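You operate a simulated robot arm through the tools that you are given. There is no shell and no other tool.

You are at the controls of a simulated robot arm. One attempt, no reset.

TASK
Put things in order on the deck of the flat trolley. At the end: the yellow clip is in the white tray; the grey nozzle stands where the yellow clip stood; the round teal brush stands where the round grey brush stood; the blue clip stands on top of the teal pad; the round grey brush stands where the blue clip stood; whatever was shut is shut again. Leave all else as you found it, and nothing knocked over.

It is judged by the outcome, as a careful person would: the job done as asked, and still so three seconds after it is handed in. It fails if anything else is knocked over, pushed out of place, dropped, spilled or broken.

THE ROBOT
A 6-joint arm with a two-finger parallel gripper, fixed in place. Base frame: the origin is at the foot of the arm, x ahead of it, y to its left, z up; the work surface is at about z = 0. Lengths are in m, angles in degrees, forces in N, time in s.
With the tool pointing down near the work surface it reaches from about 0.12 to 0.5 m from the base axis. Its first joint turns from -72.0 to 72.0 degrees. Payload 0.65 kg.
Tool frame: the origin (TCP) lies between the finger pads and is the grasp point; the fingertips stand 0.025 m ahead of it; z points along the fingers, y is the line along which they close. The gripper opens to 0.076 m. The fingers are 0.018 m wide and 0.01 m thick; the gripper's body (0.036 by 0.078 m) begins 0.045 m behind the TCP.
Orientation is told as [roll, pitch, yaw] about the base's x, y, z axes, in that order, counted from this pose: with the fingers straight down and closing along the base's y, the tool's x points along the base's -x, its y along +y and its z along -z.

THE INTERFACE
- The arm moves only by the tool nudge_tool. Its argument "moves" is a list of rows, each a list of 2 entries, a list of its own where there are three numbers: the shift along the tool's x, y, z in m, then the turn, a rotation vector about the tool's x, y, z in rad. In form: [[[x, y, z], [rx, ry, rz]], ...]. A call has 1 to 20 rows; each row is the pose to reach, as a shift and turn from the pose commanded when the call began, along the tool's axes at that moment. "jaw" is the opening in per cent of the stroke, from 0 (shut) to 100 (fully open), set as the call begins (left out, the last holds). Each row takes 0.2 s and may step no farther than 0.05 m and 8.6 degrees from the row before; otherwise, or with a gripper value out of range, the whole call is refused. A pose out of reach is approached as far as the arm can. The call stops where the force on the tool passes 40 N (or 10 N more than at its start, if that is more) or the arm is blocked; 0.2 s more then pass. Each finger travels about 0.108 m/s and halts on what it meets, pressing with about 38 N; the grip force reading is that of the motor and also rises with nothing between the fingers. The clock runs only during rows and for 0.2 s after the last one: add rows that repeat a pose to give the fingers time. It gives the time, the measured TCP pose, the force on the tool (base axes), the opening and the grip force at its end, in the units of the frame above (readings bear some noise), with the torque about the TCP (base axes, N m) and any sound that the robot's microphone picked up.
- Cameras (640 x 400 px; columns grow to the right, rows downward): "scene" is fixed at [0.0586, 0.275, 0.396]; the picture's right is [-0.75, -0.66, 0.00], its down [-0.42, 0.48, -0.77] and it looks along [0.51, -0.58, -0.64] (base axes); focal length 214 px, centre (320, 200). "wrist" rides on the gripper at [0.058, 0.011, -0.081] in the tool frame; the picture's right is [-0.18, 0.98, 0.00], its down [-0.75, -0.14, -0.64] and it looks along [-0.63, -0.12, 0.77] (tool axes); focal length 243 px, centre (320, 200). There is no depth. A picture from a camera that has moved, and an enlarged one, comes with that camera's place and axes in the base frame and with its lens.
- camera(camera): a new picture of that camera. It takes no simulated time.
- zoom(camera, box): a new picture of the part [left, top, right, bottom] of that camera's present view, enlarged. It takes no simulated time.
- finish_job(): hands the job in; it is judged then, once.

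Nothing tells you positions but the pictures and the camera data. Unless the task says otherwise, let go and move clear before handing in.

The tools are called after "Call:" as name(argument=value, ...) on one line, values as JSON. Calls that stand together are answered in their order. nudge_tool: Moves the arm, as the interface text tells. Its arguments: {"type":"object","properties":{"moves":{"type":"array","items":{"type":"array"}},"jaw":{"type":"number"}},"required":["moves"]} The other tools are called the same way: camera (camera) takes a picture; zoom (camera, box) takes an enlarged picture of a part of a camera's view; finish_job () hands the job in.

At the start:

```text
time: 0.0
tool_pos: [0.2153, 0.1197, 0.2723]
tcp_rot: [0.0, -0.1, -0.2]
ft_force: [0.1, -0.2, 0.3]
ft_torque: [0.02, -0.01, 0.02]
width: 0.0762
gripper_force: 0.1
```

scene: 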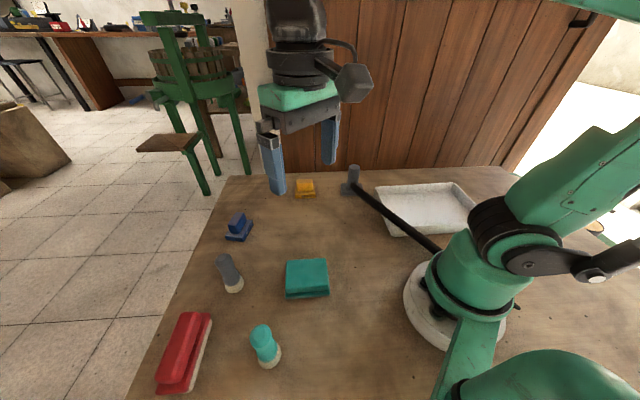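
wrist: 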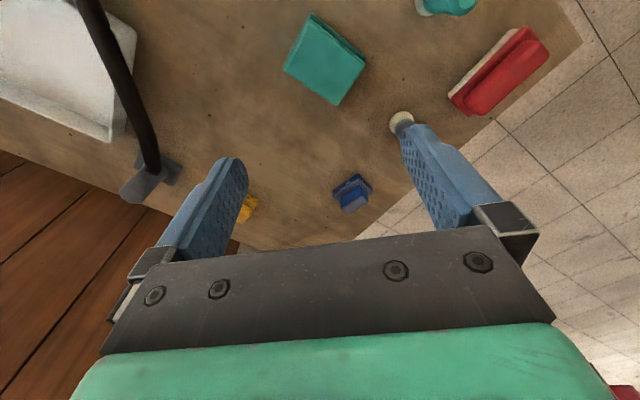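

I see the deck with a yellow clip, a blue clip, a round grey brush, a round teal brush, a teal pad, a red brush, a white tray and a grey nozzle with a dark rod or hose near it. I'll look closer at each before I move anything.

Call:
zoom(camera="scene", box=[280, 150, 480, 275])

Call:
zoom(camera="scene", box=[140, 190, 340, 315])

Call:
zoom(camera="scene", box=[140, 275, 340, 400])

Call:
zoom(camera="wrist", box=[0, 0, 320, 200])

Call:
zoom(camera="wrist", box=[240, 0, 560, 200])

```text
3.20 times, centred on (380, 212) of scene
camera zoom: at [0.0586, 0.275, 0.396], right [-0.75, -0.66, 0.0], down [-0.42, 0.48, -0.77], along [0.51, -0.58, -0.64], focal length 686 px, centre (128, 160)
```

zoom: 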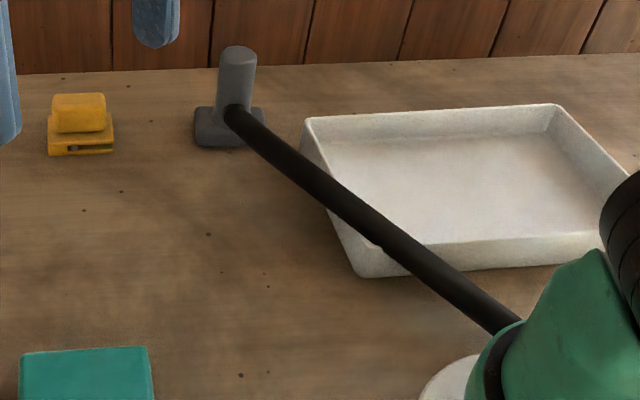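

```text
3.20 times, centred on (240, 252) of scene
camera zoom: at [0.0586, 0.275, 0.396], right [-0.75, -0.66, 0.0], down [-0.42, 0.48, -0.77], along [0.51, -0.58, -0.64], focal length 686 px, centre (576, 32)
```

zoom: 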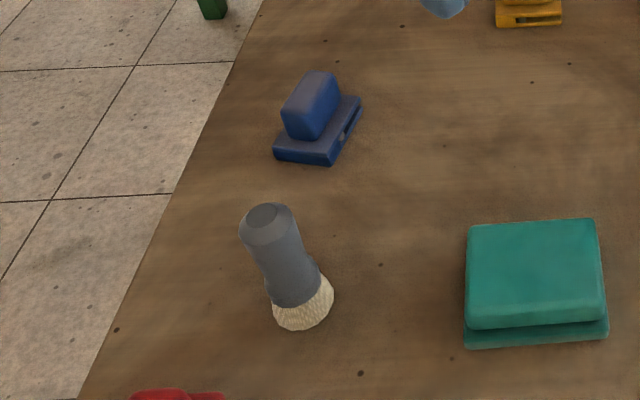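

```text
3.20 times, centred on (240, 338) of scene
camera zoom: at [0.0586, 0.275, 0.396], right [-0.75, -0.66, 0.0], down [-0.42, 0.48, -0.77], along [0.51, -0.58, -0.64], focal length 686 px, centre (576, -240)
```

zoom: 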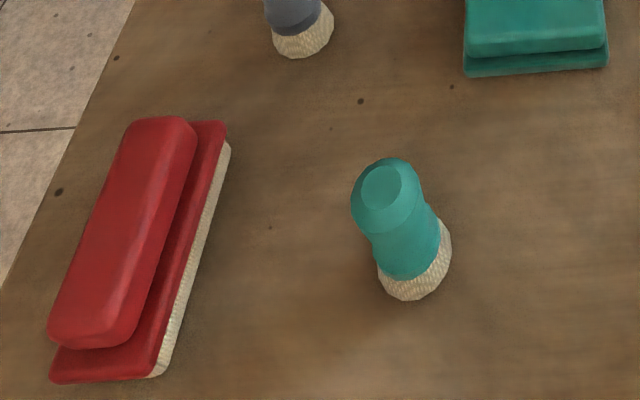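

```text
2.00 times, centred on (160, 100) of wrist
camera zoom: at [0.1569, 0.1307, 0.3535], right [0.19, 0.98, 0.0], down [0.75, -0.14, 0.64], along [0.63, -0.12, -0.77], focal length 485 px, centre (640, 400)
```

zoom: 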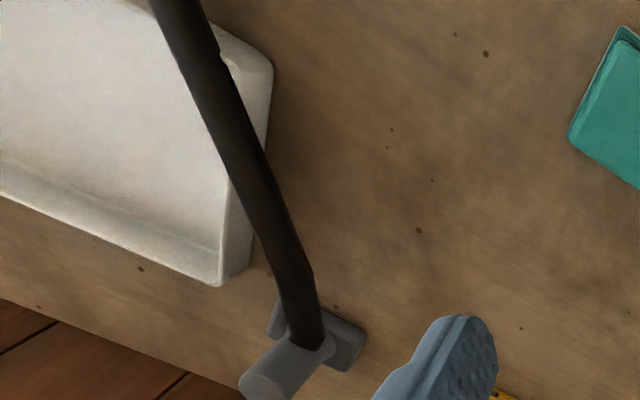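

```text
2.00 times, centred on (400, 100) of wrist
camera zoom: at [0.1569, 0.1307, 0.3535], right [0.19, 0.98, 0.0], down [0.75, -0.14, 0.64], along [0.63, -0.12, -0.77], focal length 485 px, centre (160, 400)
```

zoom: 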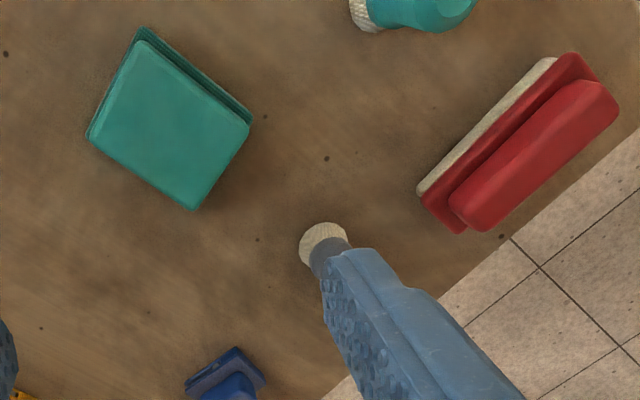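

The "nozzle" is a standing grey pipe on a foot, with a black hose running toward the arm's base, so its slack matters. I'll swing the wrist camera toward -y to see the hose, tray and yellow clip better.

Call:
nudge_tool(moves=[[[0, -0.04, -0.005], [0, 0, 0]], [[0, -0.08, -0.01], [0, 0, 0]], [[0, -0.12, -0.01], [0, 0, 0]], [[0, -0.16, -0.01], [0, 0, 0]], [[0, -0.19, -0.01], [0, 0, 0]], [[0, -0.19, -0.01], [0, 0, 0]]], jaw=100)

```text
time: 1.4
tool_pos: [0.2149, -0.0715, 0.2846]
tcp_rot: [-0.1, -0.1, -0.1]
ft_force: [-0.5, -0.1, -0.1]
ft_torque: [0.01, -0.01, -0.01]
width: 0.0761
gripper_force: 0.0
```

Call:
camera(camera="wrist")

Call:
camera(camera="scene")

```text
taken
camera wrist: at [0.1572, -0.0599, 0.3639], right [0.18, 0.98, 0.0], down [0.75, -0.14, 0.64], along [0.63, -0.12, -0.77], focal length 243 px, centre (320, 200)
```

wrist: 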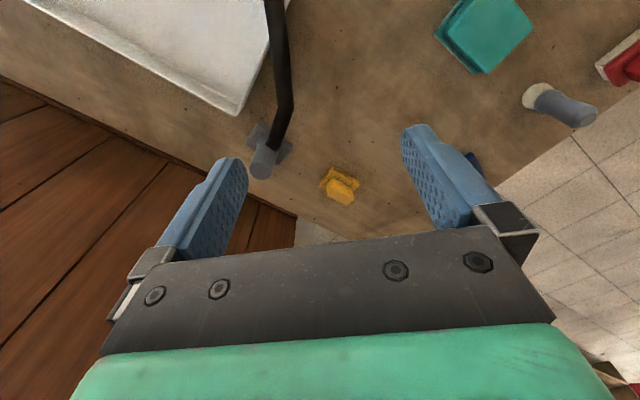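

```text
taken
```

scene: 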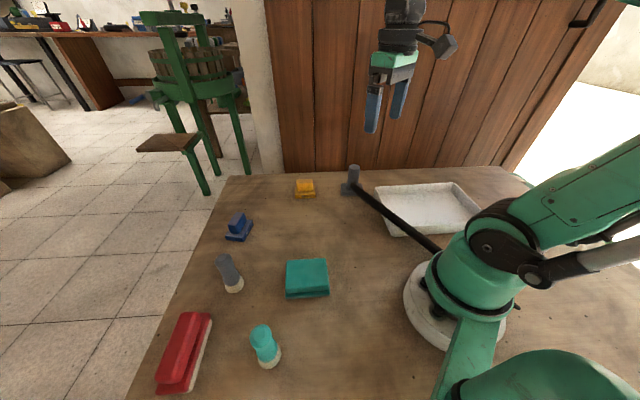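

I can see the hose runs back toward the base. I'll tilt the wrist so its camera looks nearly straight down over the hose and tray.

Call:
nudge_tool(moves=[[[0, -0.005, -0.003], [0, 0.14, 0]], [[0, -0.01, -0.006], [0, 0.28, 0]], [[0, -0.015, -0.01], [0, 0.42, 0]], [[0, -0.02, -0.01], [0, 0.56, 0]], [[0, -0.03, -0.01], [0, 0.7, 0]], [[0, -0.03, -0.01], [0, 0.7, 0]]])

Call:
camera(camera="wrist")

```text
time: 2.8
tool_pos: [0.2151, -0.0862, 0.2941]
tcp_rot: [-0.1, 26.5, -0.1]
ft_force: [0.1, 1.0, 0.4]
ft_torque: [-0.03, -0.01, -0.02]
width: 0.076
gripper_force: 0.1
out of reach, approached as far as the arm can: row 4, 5, 6
```

```text
taken
camera wrist: at [0.1987, -0.0759, 0.3913], right [0.17, 0.98, -0.08], down [0.96, -0.14, 0.24], along [0.23, -0.12, -0.97], focal length 243 px, centre (320, 200)
```

wrist: 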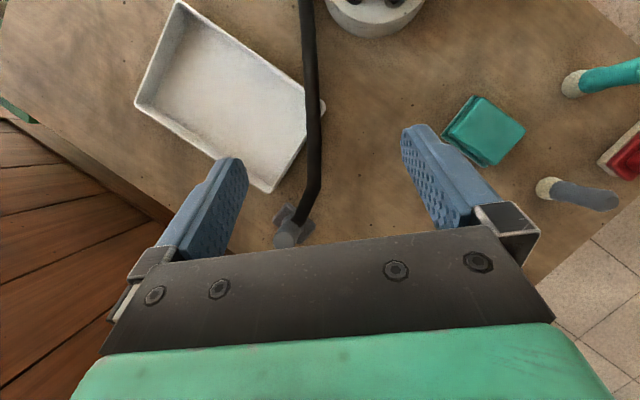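

Good top view. There is a pale spot by the hose at the tray's corner, so I'll zoom in on it.

Call:
zoom(camera="wrist", box=[220, 40, 420, 165])

Call:
zoom(camera="wrist", box=[200, 130, 400, 255])

Call:
zoom(camera="wrist", box=[200, 0, 400, 125])

Call:
zoom(camera="wrist", box=[440, 40, 640, 165])

```text
3.20 times, centred on (320, 102) of wrist
camera zoom: at [0.1987, -0.0759, 0.3913], right [0.17, 0.98, -0.08], down [0.96, -0.14, 0.24], along [0.23, -0.12, -0.97], focal length 776 px, centre (320, 512)
```

zoom: 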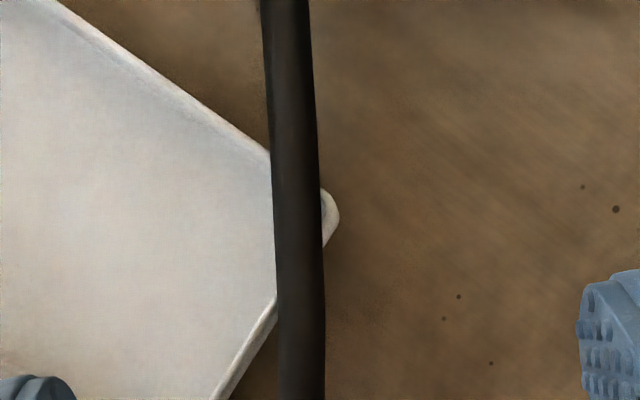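

```text
3.20 times, centred on (300, 192) of wrist
camera zoom: at [0.1987, -0.0759, 0.3913], right [0.17, 0.98, -0.08], down [0.96, -0.14, 0.24], along [0.23, -0.12, -0.97], focal length 776 px, centre (384, 224)
```

zoom: 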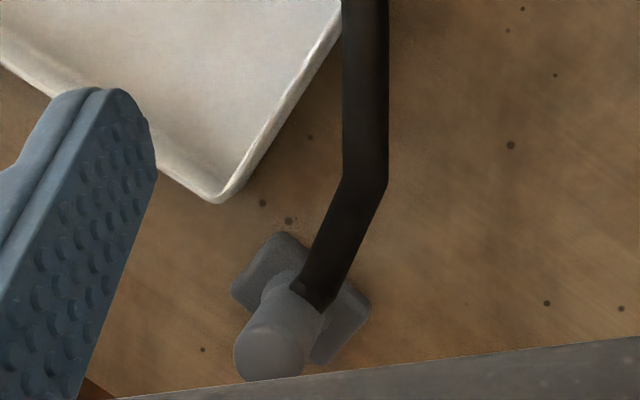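

```text
3.20 times, centred on (300, 62) of wrist
camera zoom: at [0.1987, -0.0759, 0.3913], right [0.17, 0.98, -0.08], down [0.96, -0.14, 0.24], along [0.23, -0.12, -0.97], focal length 776 px, centre (384, 640)
```

zoom: 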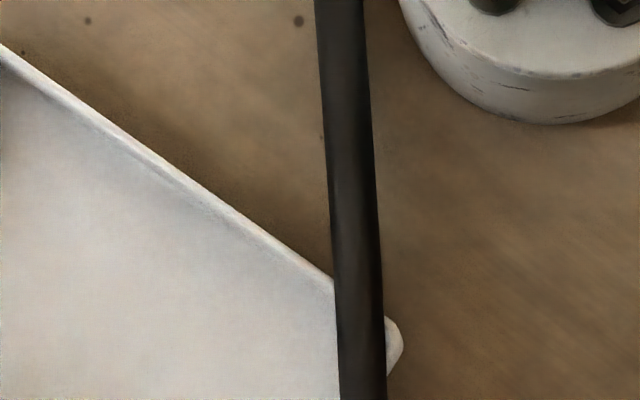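

```text
3.20 times, centred on (540, 102) of wrist
camera zoom: at [0.1987, -0.0759, 0.3913], right [0.17, 0.98, -0.08], down [0.96, -0.14, 0.24], along [0.23, -0.12, -0.97], focal length 776 px, centre (-384, 512)
```

zoom: 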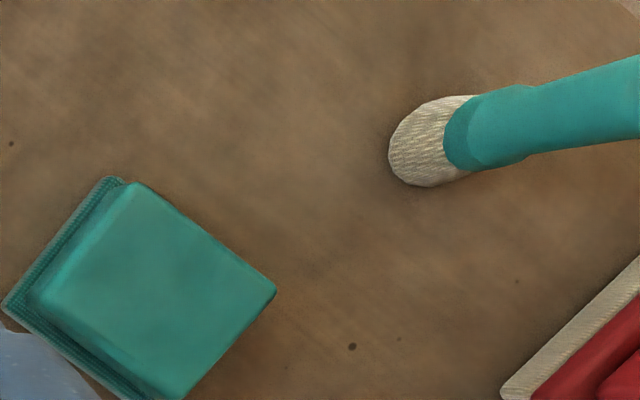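

The pale spot is just the tray's near corner, with the hose crossing over it. I'll level the tool again and check what pose is commanded.

Call:
nudge_tool(moves=[[[0, 0, 0], [0, -0.14, 0]], [[0, 0, 0], [0, -0.28, 0]], [[0, 0, 0], [0, -0.42, 0]], [[0, 0, 0], [0, -0.42, 0]]])

```text
time: 3.8
tool_pos: [0.216, -0.0875, 0.293]
tcp_rot: [-0.1, 2.2, 0.0]
ft_force: [0.3, 0.3, 0.2]
ft_torque: [-0.01, 0.02, 0.01]
width: 0.076
gripper_force: 0.0
```

Call:
nudge_tool(moves=[[[-0.01, 0, 0.02], [0, -0.037, 0]], [[-0.025, 0, 0.05], [0, -0.037, 0]], [[-0.04, 0, 0.08], [0, -0.037, 0]], [[-0.04, 0, 0.08], [0, -0.037, 0]]])

Call:
camera(camera="wrist")

Call:
zoom(camera="wrist", box=[220, 80, 420, 205])

```text
time: 4.8
tool_pos: [0.2514, -0.0866, 0.2114]
tcp_rot: [-0.2, 0.1, 0.0]
ft_force: [-0.1, 0.3, -0.3]
ft_torque: [0.02, 0.03, -0.01]
width: 0.0761
gripper_force: 0.0
```

```text
taken
camera wrist: at [0.1935, -0.0755, 0.2922], right [0.18, 0.98, 0.0], down [0.75, -0.14, 0.64], along [0.63, -0.12, -0.77], focal length 243 px, centre (320, 200)
```

wrist: 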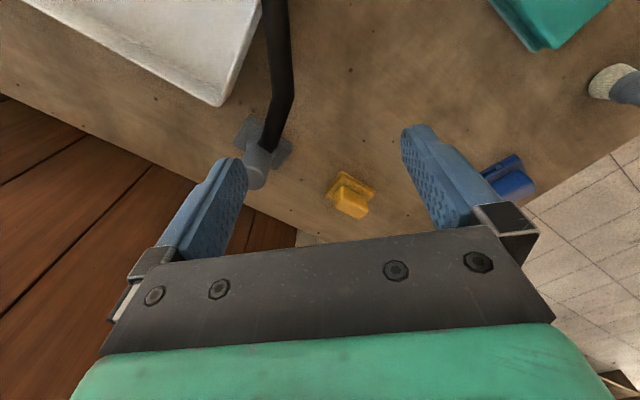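

```text
3.20 times, centred on (320, 142) of wrist
camera zoom: at [0.1935, -0.0755, 0.2922], right [0.18, 0.98, 0.0], down [0.75, -0.14, 0.64], along [0.63, -0.12, -0.77], focal length 776 px, centre (320, 384)
```

zoom: 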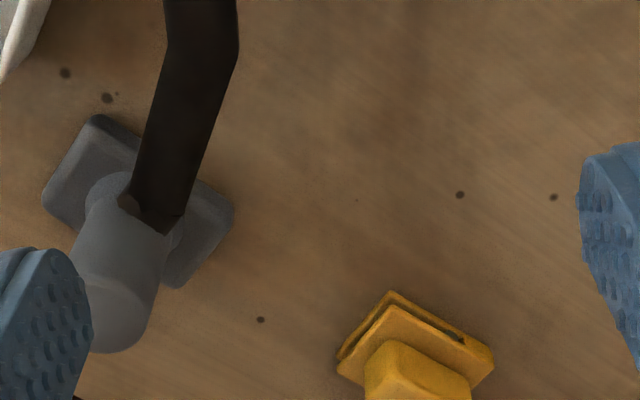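

Call:
zoom(camera="wrist", box=[310, 160, 390, 210])

Call:
zoom(camera="wrist", box=[220, 100, 316, 160])

Call:
zoom(camera="scene", box=[285, 160, 365, 210])

```text
8.00 times, centred on (350, 185) of wrist
camera zoom: at [0.1935, -0.0755, 0.2922], right [0.18, 0.98, 0.0], down [0.75, -0.14, 0.64], along [0.63, -0.12, -0.77], focal length 1941 px, centre (80, 320)
```

zoom: 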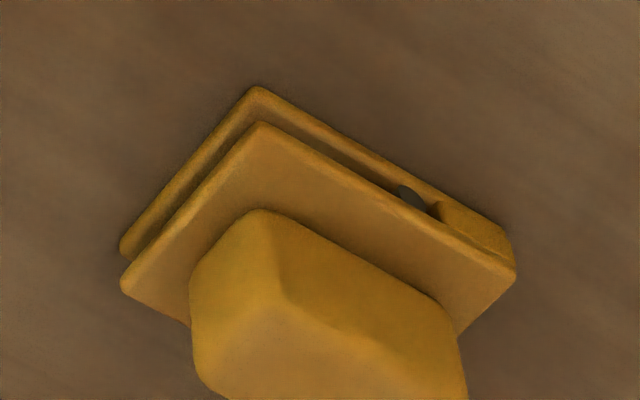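

```text
6.67 times, centred on (268, 130) of wrist
camera zoom: at [0.1935, -0.0755, 0.2922], right [0.18, 0.98, 0.0], down [0.75, -0.14, 0.64], along [0.63, -0.12, -0.77], focal length 1618 px, centre (667, 667)
```

zoom: 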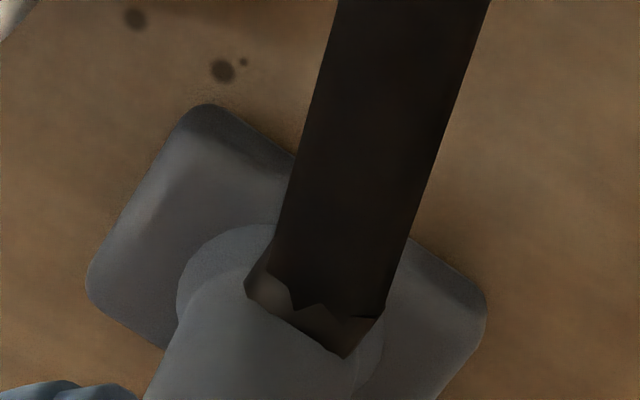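

```text
8.00 times, centred on (325, 185) of scene
camera zoom: at [0.0586, 0.275, 0.396], right [-0.75, -0.66, 0.0], down [-0.42, 0.48, -0.77], along [0.51, -0.58, -0.64], focal length 1716 px, centre (280, 320)
```

zoom: 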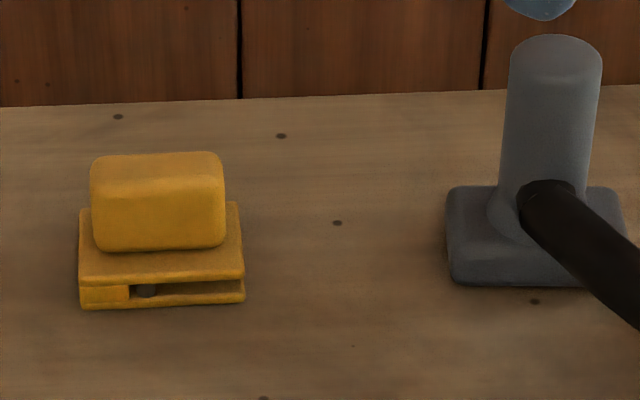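

I now have the yellow clip at about (0.424, -0.073) turned 45°, and the nozzle at about (0.322, -0.172). Before I touch anything I want to see where the hose goes behind the base, so I'll raise and yaw the wrist.

Call:
nudge_tool(moves=[[[0.007, -0.005, -0.02], [0, 0, 0.14]], [[0.014, -0.01, -0.04], [0, 0, 0.28]], [[0.021, -0.015, -0.06], [0, 0, 0.42]], [[0.028, -0.02, -0.07], [0, 0, 0.56]], [[0.035, -0.025, -0.08], [0, 0, 0.7]], [[0.042, -0.03, -0.085], [0, 0, 0.84]], [[0.049, -0.035, -0.085], [0, 0, 0.98]], [[0.056, -0.04, -0.085], [0, 0, 1.12]], [[0.063, -0.045, -0.085], [0, 0, 1.26]], [[0.07, -0.05, -0.085], [0, 0, 1.4]], [[0.07, -0.05, -0.085], [0, 0, 1.54]], [[0.07, -0.05, -0.085], [0, 0, 1.54]]])

Call:
camera(camera="wrist")

```text
time: 7.4
tool_pos: [0.1822, -0.1379, 0.2974]
tcp_rot: [-0.2, 0.0, -88.4]
ft_force: [-0.7, 0.0, -0.1]
ft_torque: [0.02, -0.01, -0.01]
width: 0.0758
gripper_force: 0.0
```

```text
taken
camera wrist: at [0.1919, -0.078, 0.3776], right [0.99, -0.16, 0.0], down [-0.12, -0.76, 0.64], along [-0.1, -0.64, -0.76], focal length 243 px, centre (320, 200)
```

wrist: 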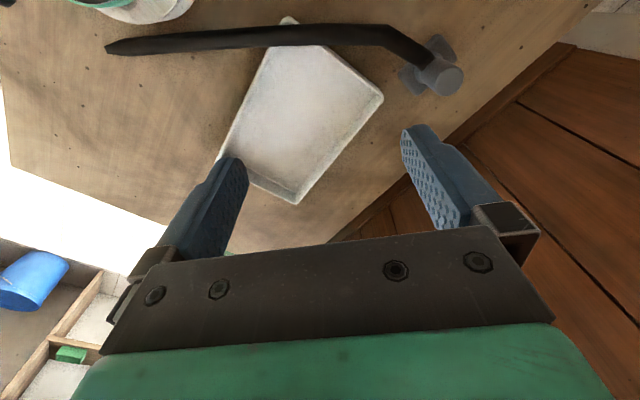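

Call:
zoom(camera="wrist", box=[80, 0, 280, 125])

Call:
zoom(camera="wrist", box=[300, 0, 500, 125])

Call:
zoom(camera="wrist", box=[200, 0, 400, 125])

Call:
camera(camera="scene")

```text
3.20 times, centred on (180, 62) of wrist
camera zoom: at [0.1919, -0.078, 0.3776], right [0.99, -0.16, 0.0], down [-0.12, -0.76, 0.64], along [-0.1, -0.64, -0.76], focal length 776 px, centre (768, 640)
```

zoom: 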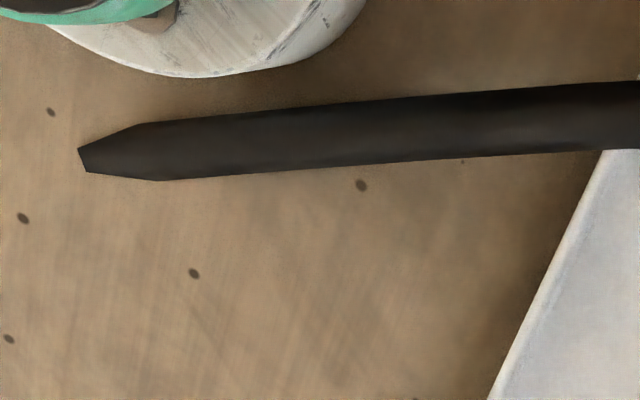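

```text
3.20 times, centred on (400, 62) of wrist
camera zoom: at [0.1919, -0.078, 0.3776], right [0.99, -0.16, 0.0], down [-0.12, -0.76, 0.64], along [-0.1, -0.64, -0.76], focal length 776 px, centre (64, 640)
```

zoom: 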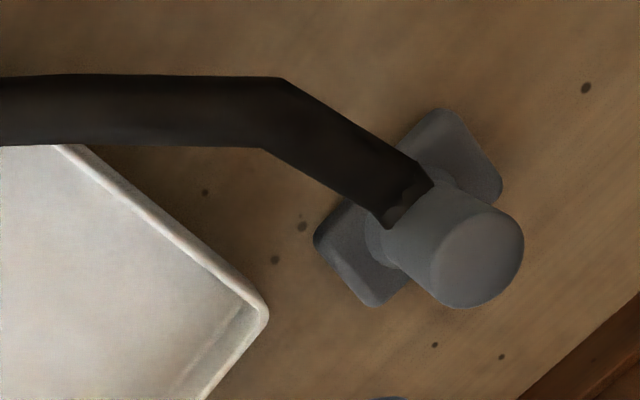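

```text
3.20 times, centred on (300, 62) of wrist
camera zoom: at [0.1919, -0.078, 0.3776], right [0.99, -0.16, 0.0], down [-0.12, -0.76, 0.64], along [-0.1, -0.64, -0.76], focal length 776 px, centre (384, 640)
```

zoom: 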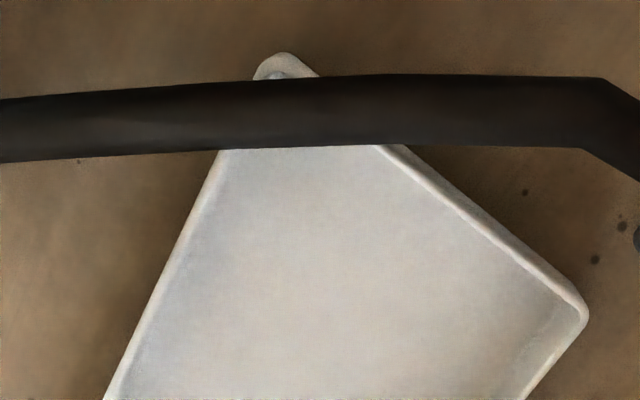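

```text
taken
```

scene: 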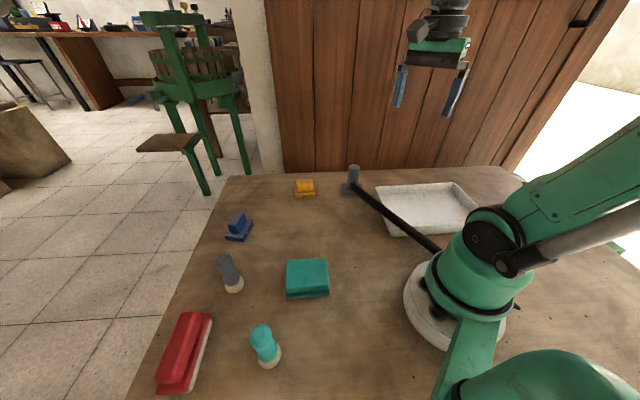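

The hose's far end goes into or onto the deck near (-0.09, -0.09), just right of the arm's base. I'll check the hose's height and shape from the scene camera.

Call:
zoom(camera="scene", box=[330, 155, 458, 235])

Call:
zoom(camera="scene", box=[400, 180, 640, 330])

```text
5.00 times, centred on (394, 195) of scene
camera zoom: at [0.0586, 0.275, 0.396], right [-0.75, -0.66, 0.0], down [-0.42, 0.48, -0.77], along [0.51, -0.58, -0.64], focal length 1072 px, centre (-50, 225)
```

zoom: 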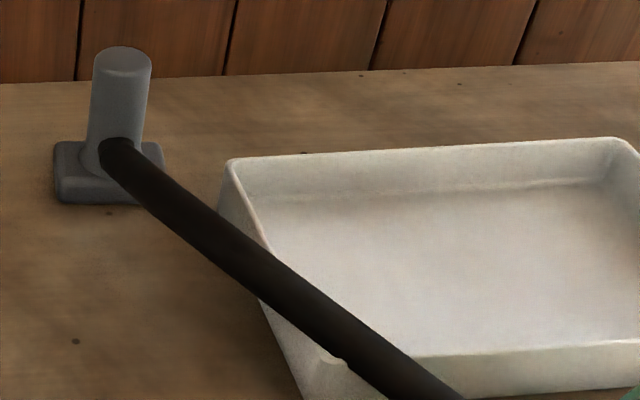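

```text
2.67 times, centred on (520, 255) of scene
camera zoom: at [0.0586, 0.275, 0.396], right [-0.75, -0.66, 0.0], down [-0.42, 0.48, -0.77], along [0.51, -0.58, -0.64], focal length 572 px, centre (-213, 53)
```

zoom: 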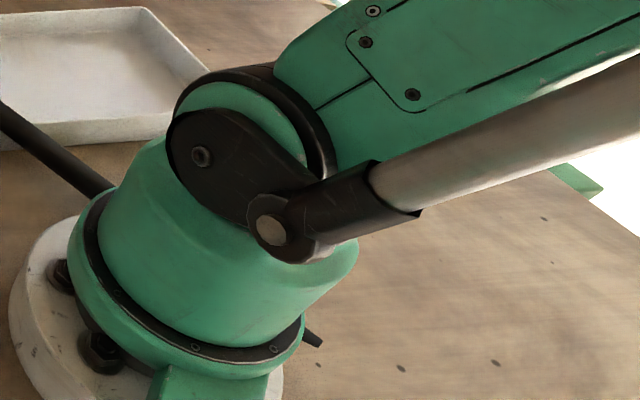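

Hose end confirmed near (-0.09, -0.085) and it crosses over the tray's corner, so later I'll lift the nozzle before moving it sideways. Now I go above the yellow clip at about (0.424, -0.073) with the gripper yawed to -45°.

Call:
nudge_tool(moves=[[[0.0056, 0.0244, 0.0136], [0, 0, -0.0754]], [[0.0113, 0.0489, 0.0273], [0, 0, -0.151]], [[0.0169, 0.0733, 0.0409], [0, 0, -0.226]], [[0.0226, 0.0978, 0.0546], [0, 0, -0.302]], [[0.0282, 0.1222, 0.0682], [0, 0, -0.377]], [[0.0338, 0.1466, 0.0818], [0, 0, -0.452]], [[0.0395, 0.1711, 0.0955], [0, 0, -0.528]], [[0.0451, 0.1955, 0.1091], [0, 0, -0.603]], [[0.0508, 0.22, 0.1228], [0, 0, -0.679]], [[0.0564, 0.2444, 0.1364], [0, 0, -0.754]], [[0.0564, 0.2444, 0.1364], [0, 0, -0.754]]])

Call:
camera(camera="wrist")

Call:
zoom(camera="scene", box=[230, 90, 430, 215])

```text
time: 9.8
tool_pos: [0.4252, -0.0725, 0.1609]
tcp_rot: [-0.2, 0.2, -44.9]
ft_force: [0.0, -0.7, -0.1]
ft_torque: [-0.01, 0.02, 0.04]
width: 0.076
gripper_force: 0.1
```

```text
taken
camera wrist: at [0.3913, -0.0231, 0.241], right [0.83, 0.56, 0.0], down [0.43, -0.63, 0.64], along [0.36, -0.53, -0.77], focal length 243 px, centre (320, 200)
```

wrist: 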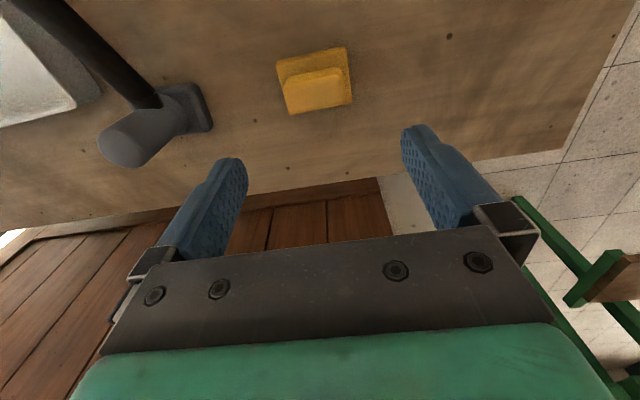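

```text
3.20 times, centred on (330, 152) of scene
camera zoom: at [0.0586, 0.275, 0.396], right [-0.75, -0.66, 0.0], down [-0.42, 0.48, -0.77], along [0.51, -0.58, -0.64], focal length 686 px, centre (288, 352)
```

zoom: 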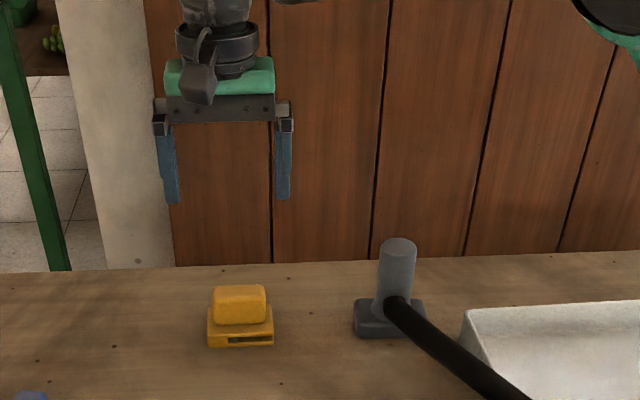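

Call:
zoom(camera="wrist", box=[265, 40, 361, 100])

Call:
zoom(camera="wrist", box=[265, 70, 361, 130])

```text
6.67 times, centred on (313, 70) of wrist
camera zoom: at [0.3913, -0.0231, 0.241], right [0.83, 0.56, 0.0], down [0.43, -0.63, 0.64], along [0.36, -0.53, -0.77], focal length 1618 px, centre (367, 1067)
```

zoom: 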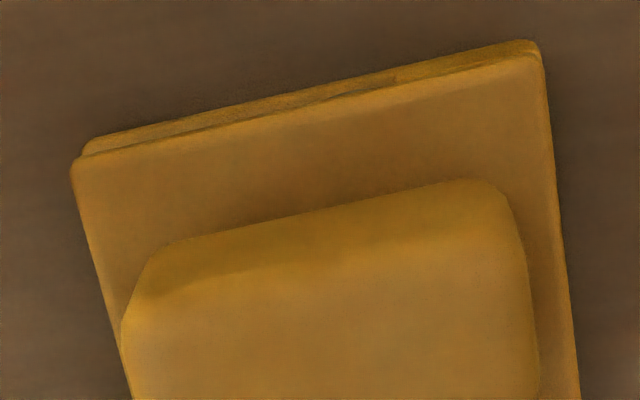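

```text
6.67 times, centred on (313, 100) of wrist
camera zoom: at [0.3913, -0.0231, 0.241], right [0.83, 0.56, 0.0], down [0.43, -0.63, 0.64], along [0.36, -0.53, -0.77], focal length 1618 px, centre (367, 867)
```

zoom: 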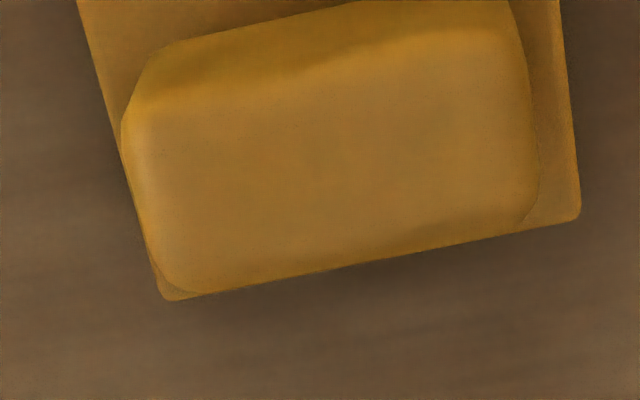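

Call:
zoom(camera="scene", box=[290, 174, 322, 200])

Call:
zoom(camera="scene", box=[218, 205, 266, 250])

```text
15.38 times, centred on (306, 187) of scene
camera zoom: at [0.0586, 0.275, 0.396], right [-0.75, -0.66, 0.0], down [-0.42, 0.48, -0.77], along [0.51, -0.58, -0.64], focal length 3300 px, centre (535, 400)
```

zoom: 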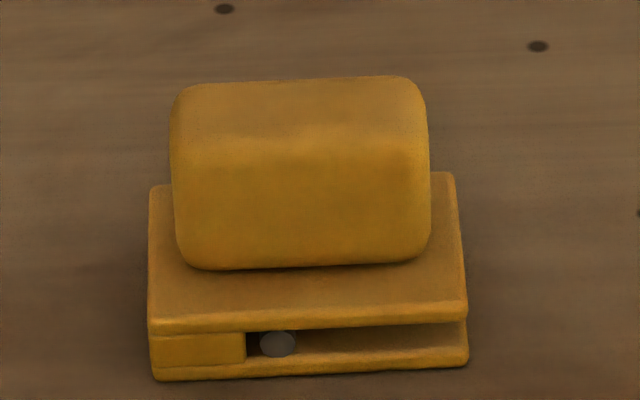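

```text
8.89 times, centred on (242, 228) of scene
camera zoom: at [0.0586, 0.275, 0.396], right [-0.75, -0.66, 0.0], down [-0.42, 0.48, -0.77], along [0.51, -0.58, -0.64], focal length 1906 px, centre (1013, -44)
```

zoom: 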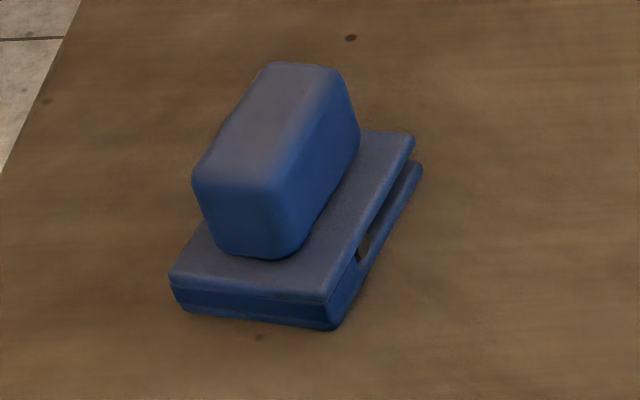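

The yellow clip's grip block is about 48 x 20 mm, with its top at z ≈ 0.042 and its plate top at z ≈ 0.013, centred near (0.423, -0.074). I'll descend with the tips just above the plate.

Call:
nudge_tool(moves=[[[0.0003, -0.0015, 0.03], [0, 0, -0.02]], [[0.0005, -0.0026, 0.06], [0, 0, -0.035]], [[0.0005, -0.0026, 0.08], [0, 0, -0.035]], [[0.0005, -0.0026, 0.08], [0, 0, -0.035]]])

Call:
camera(camera="wrist")

Call:
zoom(camera="scene", box=[270, 140, 350, 205])

```text
time: 10.8
tool_pos: [0.4216, -0.0747, 0.0799]
tcp_rot: [-0.2, 0.1, -43.1]
ft_force: [0.5, 1.1, 0.3]
ft_torque: [0.01, 0.0, 0.0]
width: 0.0762
gripper_force: 0.0
```

```text
taken
camera wrist: at [0.3868, -0.0267, 0.1601], right [0.81, 0.59, 0.0], down [0.46, -0.62, 0.64], along [0.38, -0.52, -0.77], focal length 243 px, centre (320, 200)
```

wrist: 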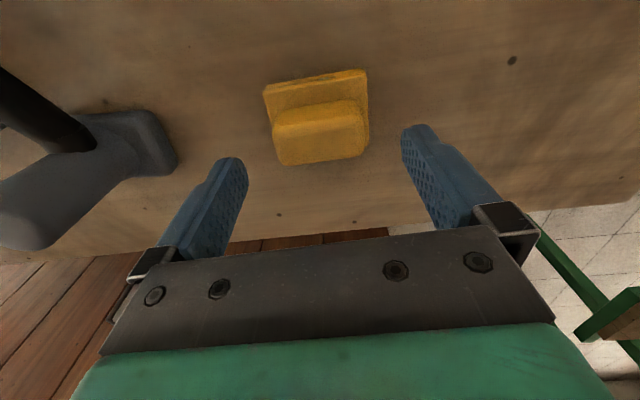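

```text
6.15 times, centred on (310, 172) of scene
camera zoom: at [0.0586, 0.275, 0.396], right [-0.75, -0.66, 0.0], down [-0.42, 0.48, -0.77], along [0.51, -0.58, -0.64], focal length 1320 px, centre (382, 369)
```

zoom: 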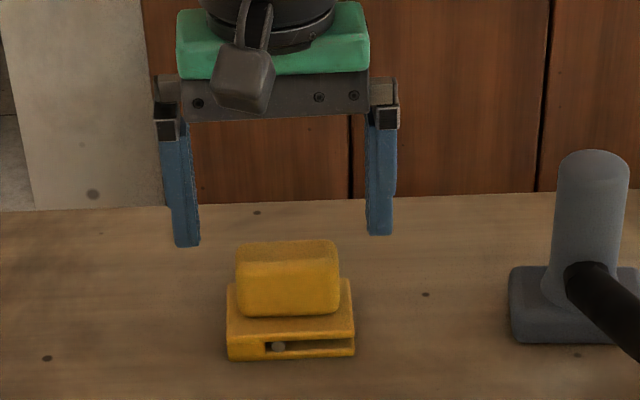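

Call:
nudge_tool(moves=[[[0, 0, 0.015], [0, 0, 0]], [[0, 0, 0.028], [0, 0, 0]], [[0, 0, 0.0365], [0, 0, 0]], [[0, 0, 0.0365], [0, 0, 0]]])

Call:
camera(camera="wrist")

```text
time: 11.8
tool_pos: [0.422, -0.0757, 0.0441]
tcp_rot: [-0.1, 0.1, -43.0]
ft_force: [0.2, 0.4, 0.4]
ft_torque: [0.0, 0.0, 0.0]
width: 0.0758
gripper_force: 0.0
```

```text
taken
camera wrist: at [0.3865, -0.0272, 0.1236], right [0.81, 0.59, 0.0], down [0.46, -0.62, 0.64], along [0.38, -0.52, -0.77], focal length 243 px, centre (320, 200)
```

wrist: 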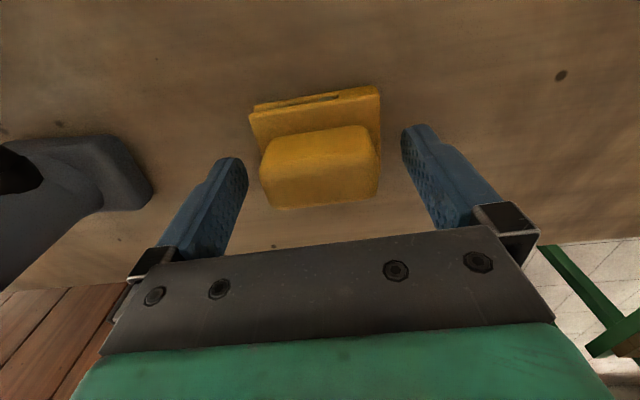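

The block sits between the pads; I'll close the jaw now.

Call:
nudge_tool(moves=[[[0, 0, 0], [0, 0, 0]], [[0, 0, 0], [0, 0, 0]], [[0, 0, 0], [0, 0, 0]]], jaw=0)

Call:
camera(camera="wrist")

```text
time: 12.6
tool_pos: [0.4218, -0.0757, 0.0436]
tcp_rot: [-0.2, 0.1, -43.1]
ft_force: [0.1, 0.3, 0.4]
ft_torque: [0.0, 0.02, 0.02]
width: 0.0472
gripper_force: 38.2
```

```text
taken
camera wrist: at [0.3866, -0.0272, 0.1237], right [0.81, 0.59, 0.0], down [0.46, -0.62, 0.64], along [0.38, -0.52, -0.77], focal length 243 px, centre (320, 200)
```

wrist: 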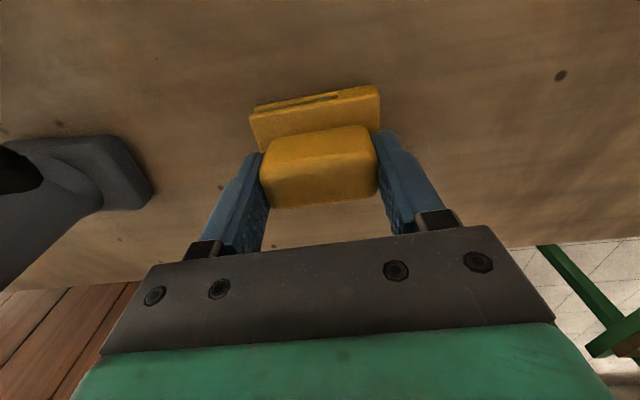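

Gripped at 47 mm. I'll lift straight up and check the clip is held.

Call:
nudge_tool(moves=[[[0, 0, -0.02], [0, 0, 0]], [[0, 0, -0.055], [0, 0, 0]], [[0, 0, -0.095], [0, 0, 0]], [[0, 0, -0.135], [0, 0, 0]], [[0, 0, -0.16], [0, 0, 0]], [[0, 0, -0.16], [0, 0, 0]]])

Call:
camera(camera="wrist")

Call:
camera(camera="scene")

```text
time: 14.0
tool_pos: [0.4231, -0.0744, 0.2021]
tcp_rot: [-0.2, 0.1, -43.1]
ft_force: [-0.3, -0.2, 0.1]
ft_torque: [0.03, -0.01, 0.03]
width: 0.0471
gripper_force: 38.4
```

```text
taken
camera wrist: at [0.3879, -0.0266, 0.2835], right [0.81, 0.59, 0.0], down [0.46, -0.62, 0.64], along [0.38, -0.52, -0.77], focal length 243 px, centre (320, 200)
```

wrist: 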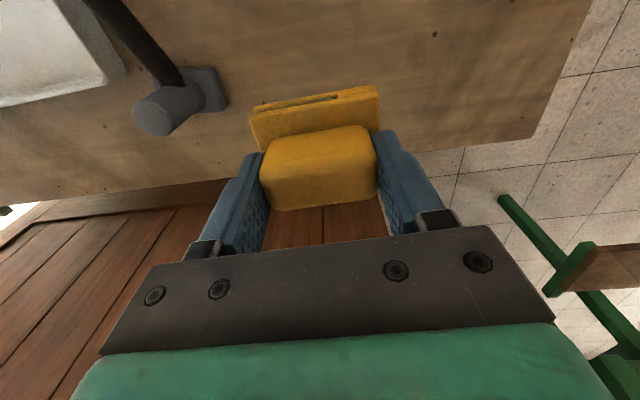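

```text
taken
```

scene: 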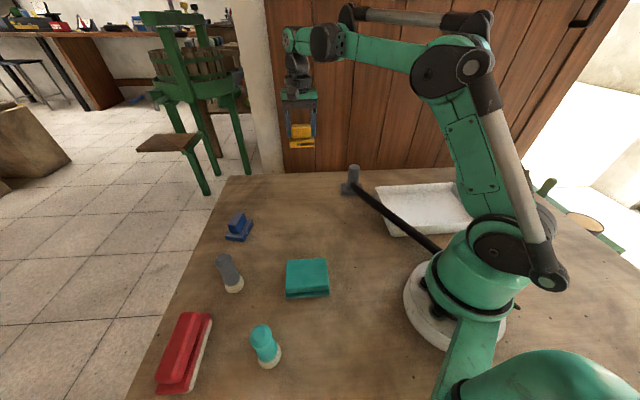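

Clip held securely. Now I carry it over to the tray, above about (0.15, -0.215), staying well above the nozzle.

Call:
nudge_tool(moves=[[[0.0103, -0.02895, 0], [0, 0, 0]], [[0.0206, -0.0579, 0], [0, 0, 0]], [[0.0309, -0.0869, 0], [0, 0, 0]], [[0.0412, -0.1158, 0], [0, 0, 0]], [[0.0515, -0.1448, 0], [0, 0, 0]], [[0.0618, -0.1737, 0], [0, 0, 0]], [[0.0721, -0.2027, 0], [0, 0, 0]], [[0.0824, -0.2316, 0], [0, 0, 0]], [[0.0927, -0.2606, 0], [0, 0, 0]], [[0.103, -0.2895, 0], [0, 0, 0]], [[0.103, -0.2895, 0], [0, 0, 0]]])

Call:
camera(camera="wrist")

Call:
camera(camera="scene")

```text
time: 16.4
tool_pos: [0.1505, -0.2166, 0.205]
tcp_rot: [-0.1, 0.0, -42.9]
ft_force: [0.3, 1.2, -0.2]
ft_torque: [0.03, -0.01, 0.01]
width: 0.0472
gripper_force: 38.1
```

```text
taken
camera wrist: at [0.1151, -0.1683, 0.2851], right [0.81, 0.59, 0.0], down [0.46, -0.62, 0.64], along [0.38, -0.52, -0.77], focal length 243 px, centre (320, 200)
```

wrist: 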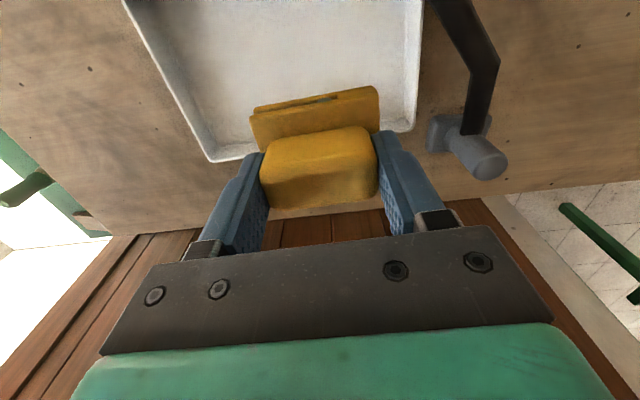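

```text
taken
```

scene: 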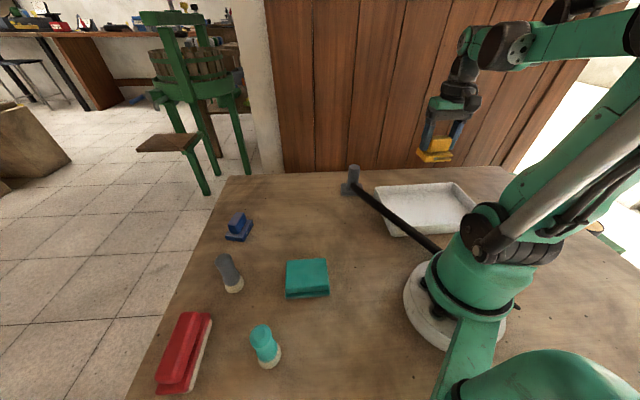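

The tray is directly below, and the drop point is well inside its walls. I'll lower to just above the floor.

Call:
nudge_tool(moves=[[[0, 0, 0.035], [0, 0, 0]], [[0, 0, 0.07], [0, 0, 0]], [[0, 0, 0.105], [0, 0, 0]], [[0, 0, 0.13], [0, 0, 0]], [[0, 0, 0.146], [0, 0, 0]], [[0, 0, 0.146], [0, 0, 0]]])

Call:
camera(camera="wrist")

Call:
zoom(camera="scene", box=[330, 120, 530, 245])

```text
time: 17.8
tool_pos: [0.149, -0.2168, 0.0592]
tcp_rot: [-0.2, 0.0, -43.1]
ft_force: [0.0, 0.1, -0.5]
ft_torque: [0.0, 0.0, -0.01]
width: 0.0469
gripper_force: 38.2
```

```text
taken
camera wrist: at [0.1138, -0.1687, 0.1393], right [0.81, 0.59, 0.0], down [0.46, -0.62, 0.64], along [0.38, -0.52, -0.77], focal length 243 px, centre (320, 200)
```

wrist: 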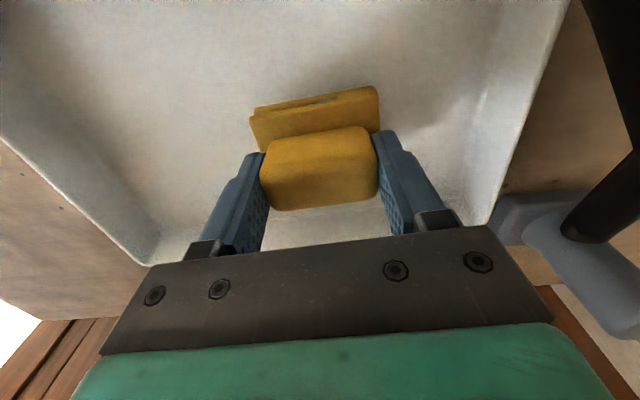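

```text
3.20 times, centred on (430, 182) of scene
camera zoom: at [0.0586, 0.275, 0.396], right [-0.75, -0.66, 0.0], down [-0.42, 0.48, -0.77], along [0.51, -0.58, -0.64], focal length 686 px, centre (-32, 256)
```

zoom: 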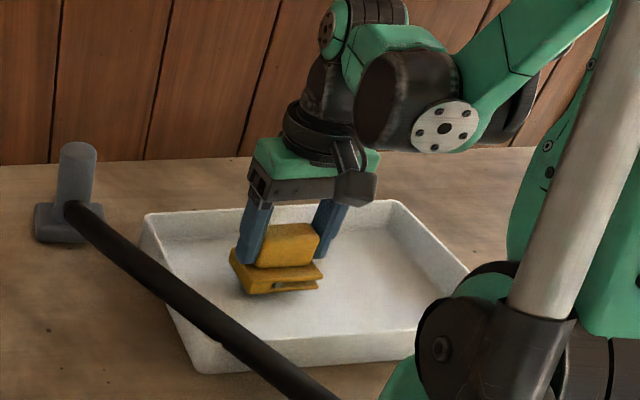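

Call:
nudge_tool(moves=[[[0, 0, 0.003], [0, 0, 0]], [[0, 0, 0.006], [0, 0, 0]], [[0, 0, 0.0085], [0, 0, 0]], [[0, 0, 0.0085], [0, 0, 0]]])

Call:
zoom(camera="scene", box=[380, 170, 460, 220])

```text
time: 18.8
tool_pos: [0.1487, -0.217, 0.0512]
tcp_rot: [-0.2, 0.0, -43.1]
ft_force: [-0.2, 0.5, -1.2]
ft_torque: [0.0, 0.01, 0.03]
width: 0.0469
gripper_force: 38.5
```

```text
8.00 times, centred on (420, 195) of scene
camera zoom: at [0.0586, 0.275, 0.396], right [-0.75, -0.66, 0.0], down [-0.42, 0.48, -0.77], along [0.51, -0.58, -0.64], focal length 1716 px, centre (-480, 240)
```

zoom: 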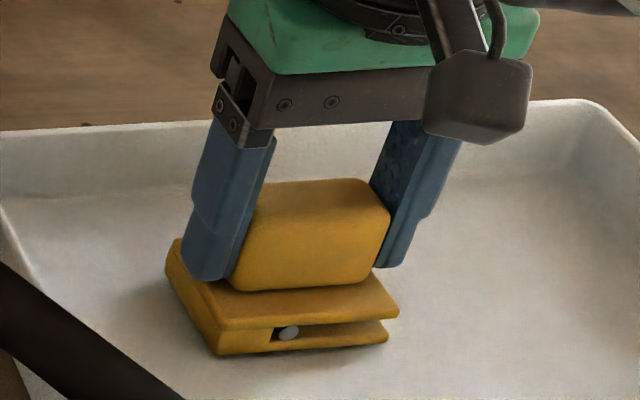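

Call:
nudge_tool(moves=[[[0, 0, 0.0015], [0, 0, 0]], [[0, 0, 0.003], [0, 0, 0]], [[0, 0, 0.003], [0, 0, 0]]])

```text
time: 19.6
tool_pos: [0.1488, -0.2164, 0.0487]
tcp_rot: [-0.2, 0.1, -43.2]
ft_force: [-2.9, -0.6, 28.7]
ft_torque: [0.06, -0.03, -0.01]
width: 0.047
gripper_force: 37.6
```

Touchdown on the tray floor. I'll ease off the pressure, then open.

Call:
nudge_tool(moves=[[[0, 0, -0.001], [0, 0, 0]], [[0, 0, -0.001], [0, 0, 0]]])

Call:
nudge_tool(moves=[[[0, 0, 0], [0, 0, 0]], [[0, 0, 0], [0, 0, 0]], [[0, 0, 0], [0, 0, 0]]], jaw=100)

Call:
camera(camera="wrist")

```text
time: 20.2
tool_pos: [0.1487, -0.2166, 0.0488]
tcp_rot: [-0.2, 0.1, -43.0]
ft_force: [-0.1, -0.7, -1.0]
ft_torque: [-0.04, -0.04, 0.02]
width: 0.047
gripper_force: 37.8
```

```text
time: 21.0
tool_pos: [0.1489, -0.2157, 0.0498]
tcp_rot: [-0.2, 0.1, -43.1]
ft_force: [-0.4, -0.1, 0.0]
ft_torque: [-0.01, 0.01, 0.0]
width: 0.0763
gripper_force: 0.2
```

```text
taken
camera wrist: at [0.114, -0.1683, 0.1286], right [0.81, 0.59, 0.0], down [0.46, -0.62, 0.64], along [0.38, -0.52, -0.77], focal length 243 px, centre (320, 200)
```

wrist: 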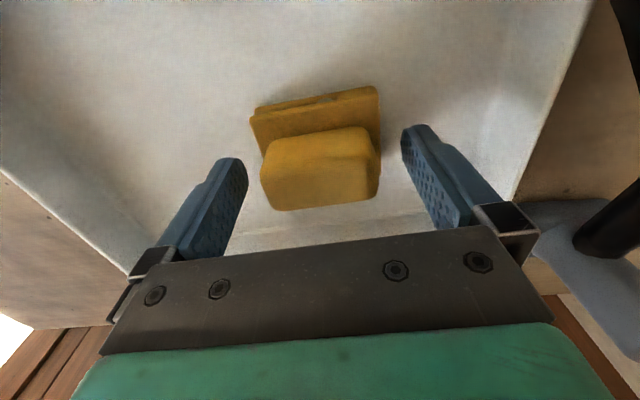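

Clip is standing in the tray and released. I'll retract upward and check.

Call:
nudge_tool(moves=[[[0, 0, -0.02], [0, 0, 0]], [[0, 0, -0.06], [0, 0, 0]], [[0, 0, -0.1], [0, 0, 0]], [[0, 0, -0.14], [0, 0, 0]], [[0, 0, -0.16], [0, 0, 0]], [[0, 0, -0.16], [0, 0, 0]]])

Call:
camera(camera="wrist")

Call:
camera(camera="scene")

```text
time: 22.4
tool_pos: [0.1502, -0.2176, 0.2081]
tcp_rot: [-0.2, 0.1, -43.1]
ft_force: [0.2, -0.6, 0.1]
ft_torque: [0.01, 0.01, 0.0]
width: 0.0763
gripper_force: 0.0
```

```text
taken
camera wrist: at [0.1149, -0.168, 0.2888], right [0.81, 0.59, 0.0], down [0.46, -0.62, 0.64], along [0.38, -0.52, -0.77], focal length 243 px, centre (320, 200)
```

wrist: 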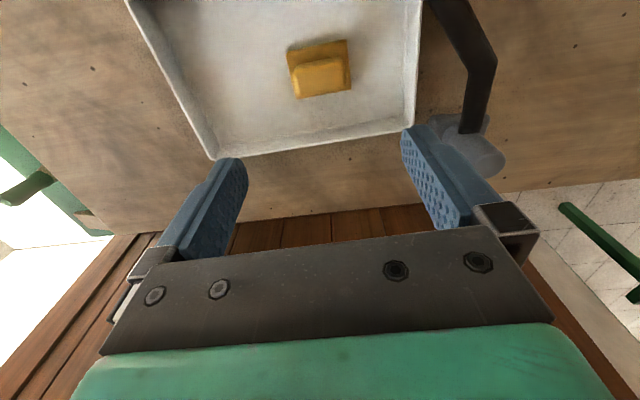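

```text
taken
```

scene: 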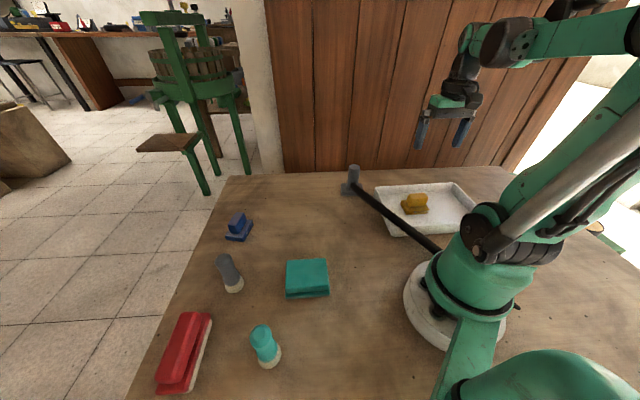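

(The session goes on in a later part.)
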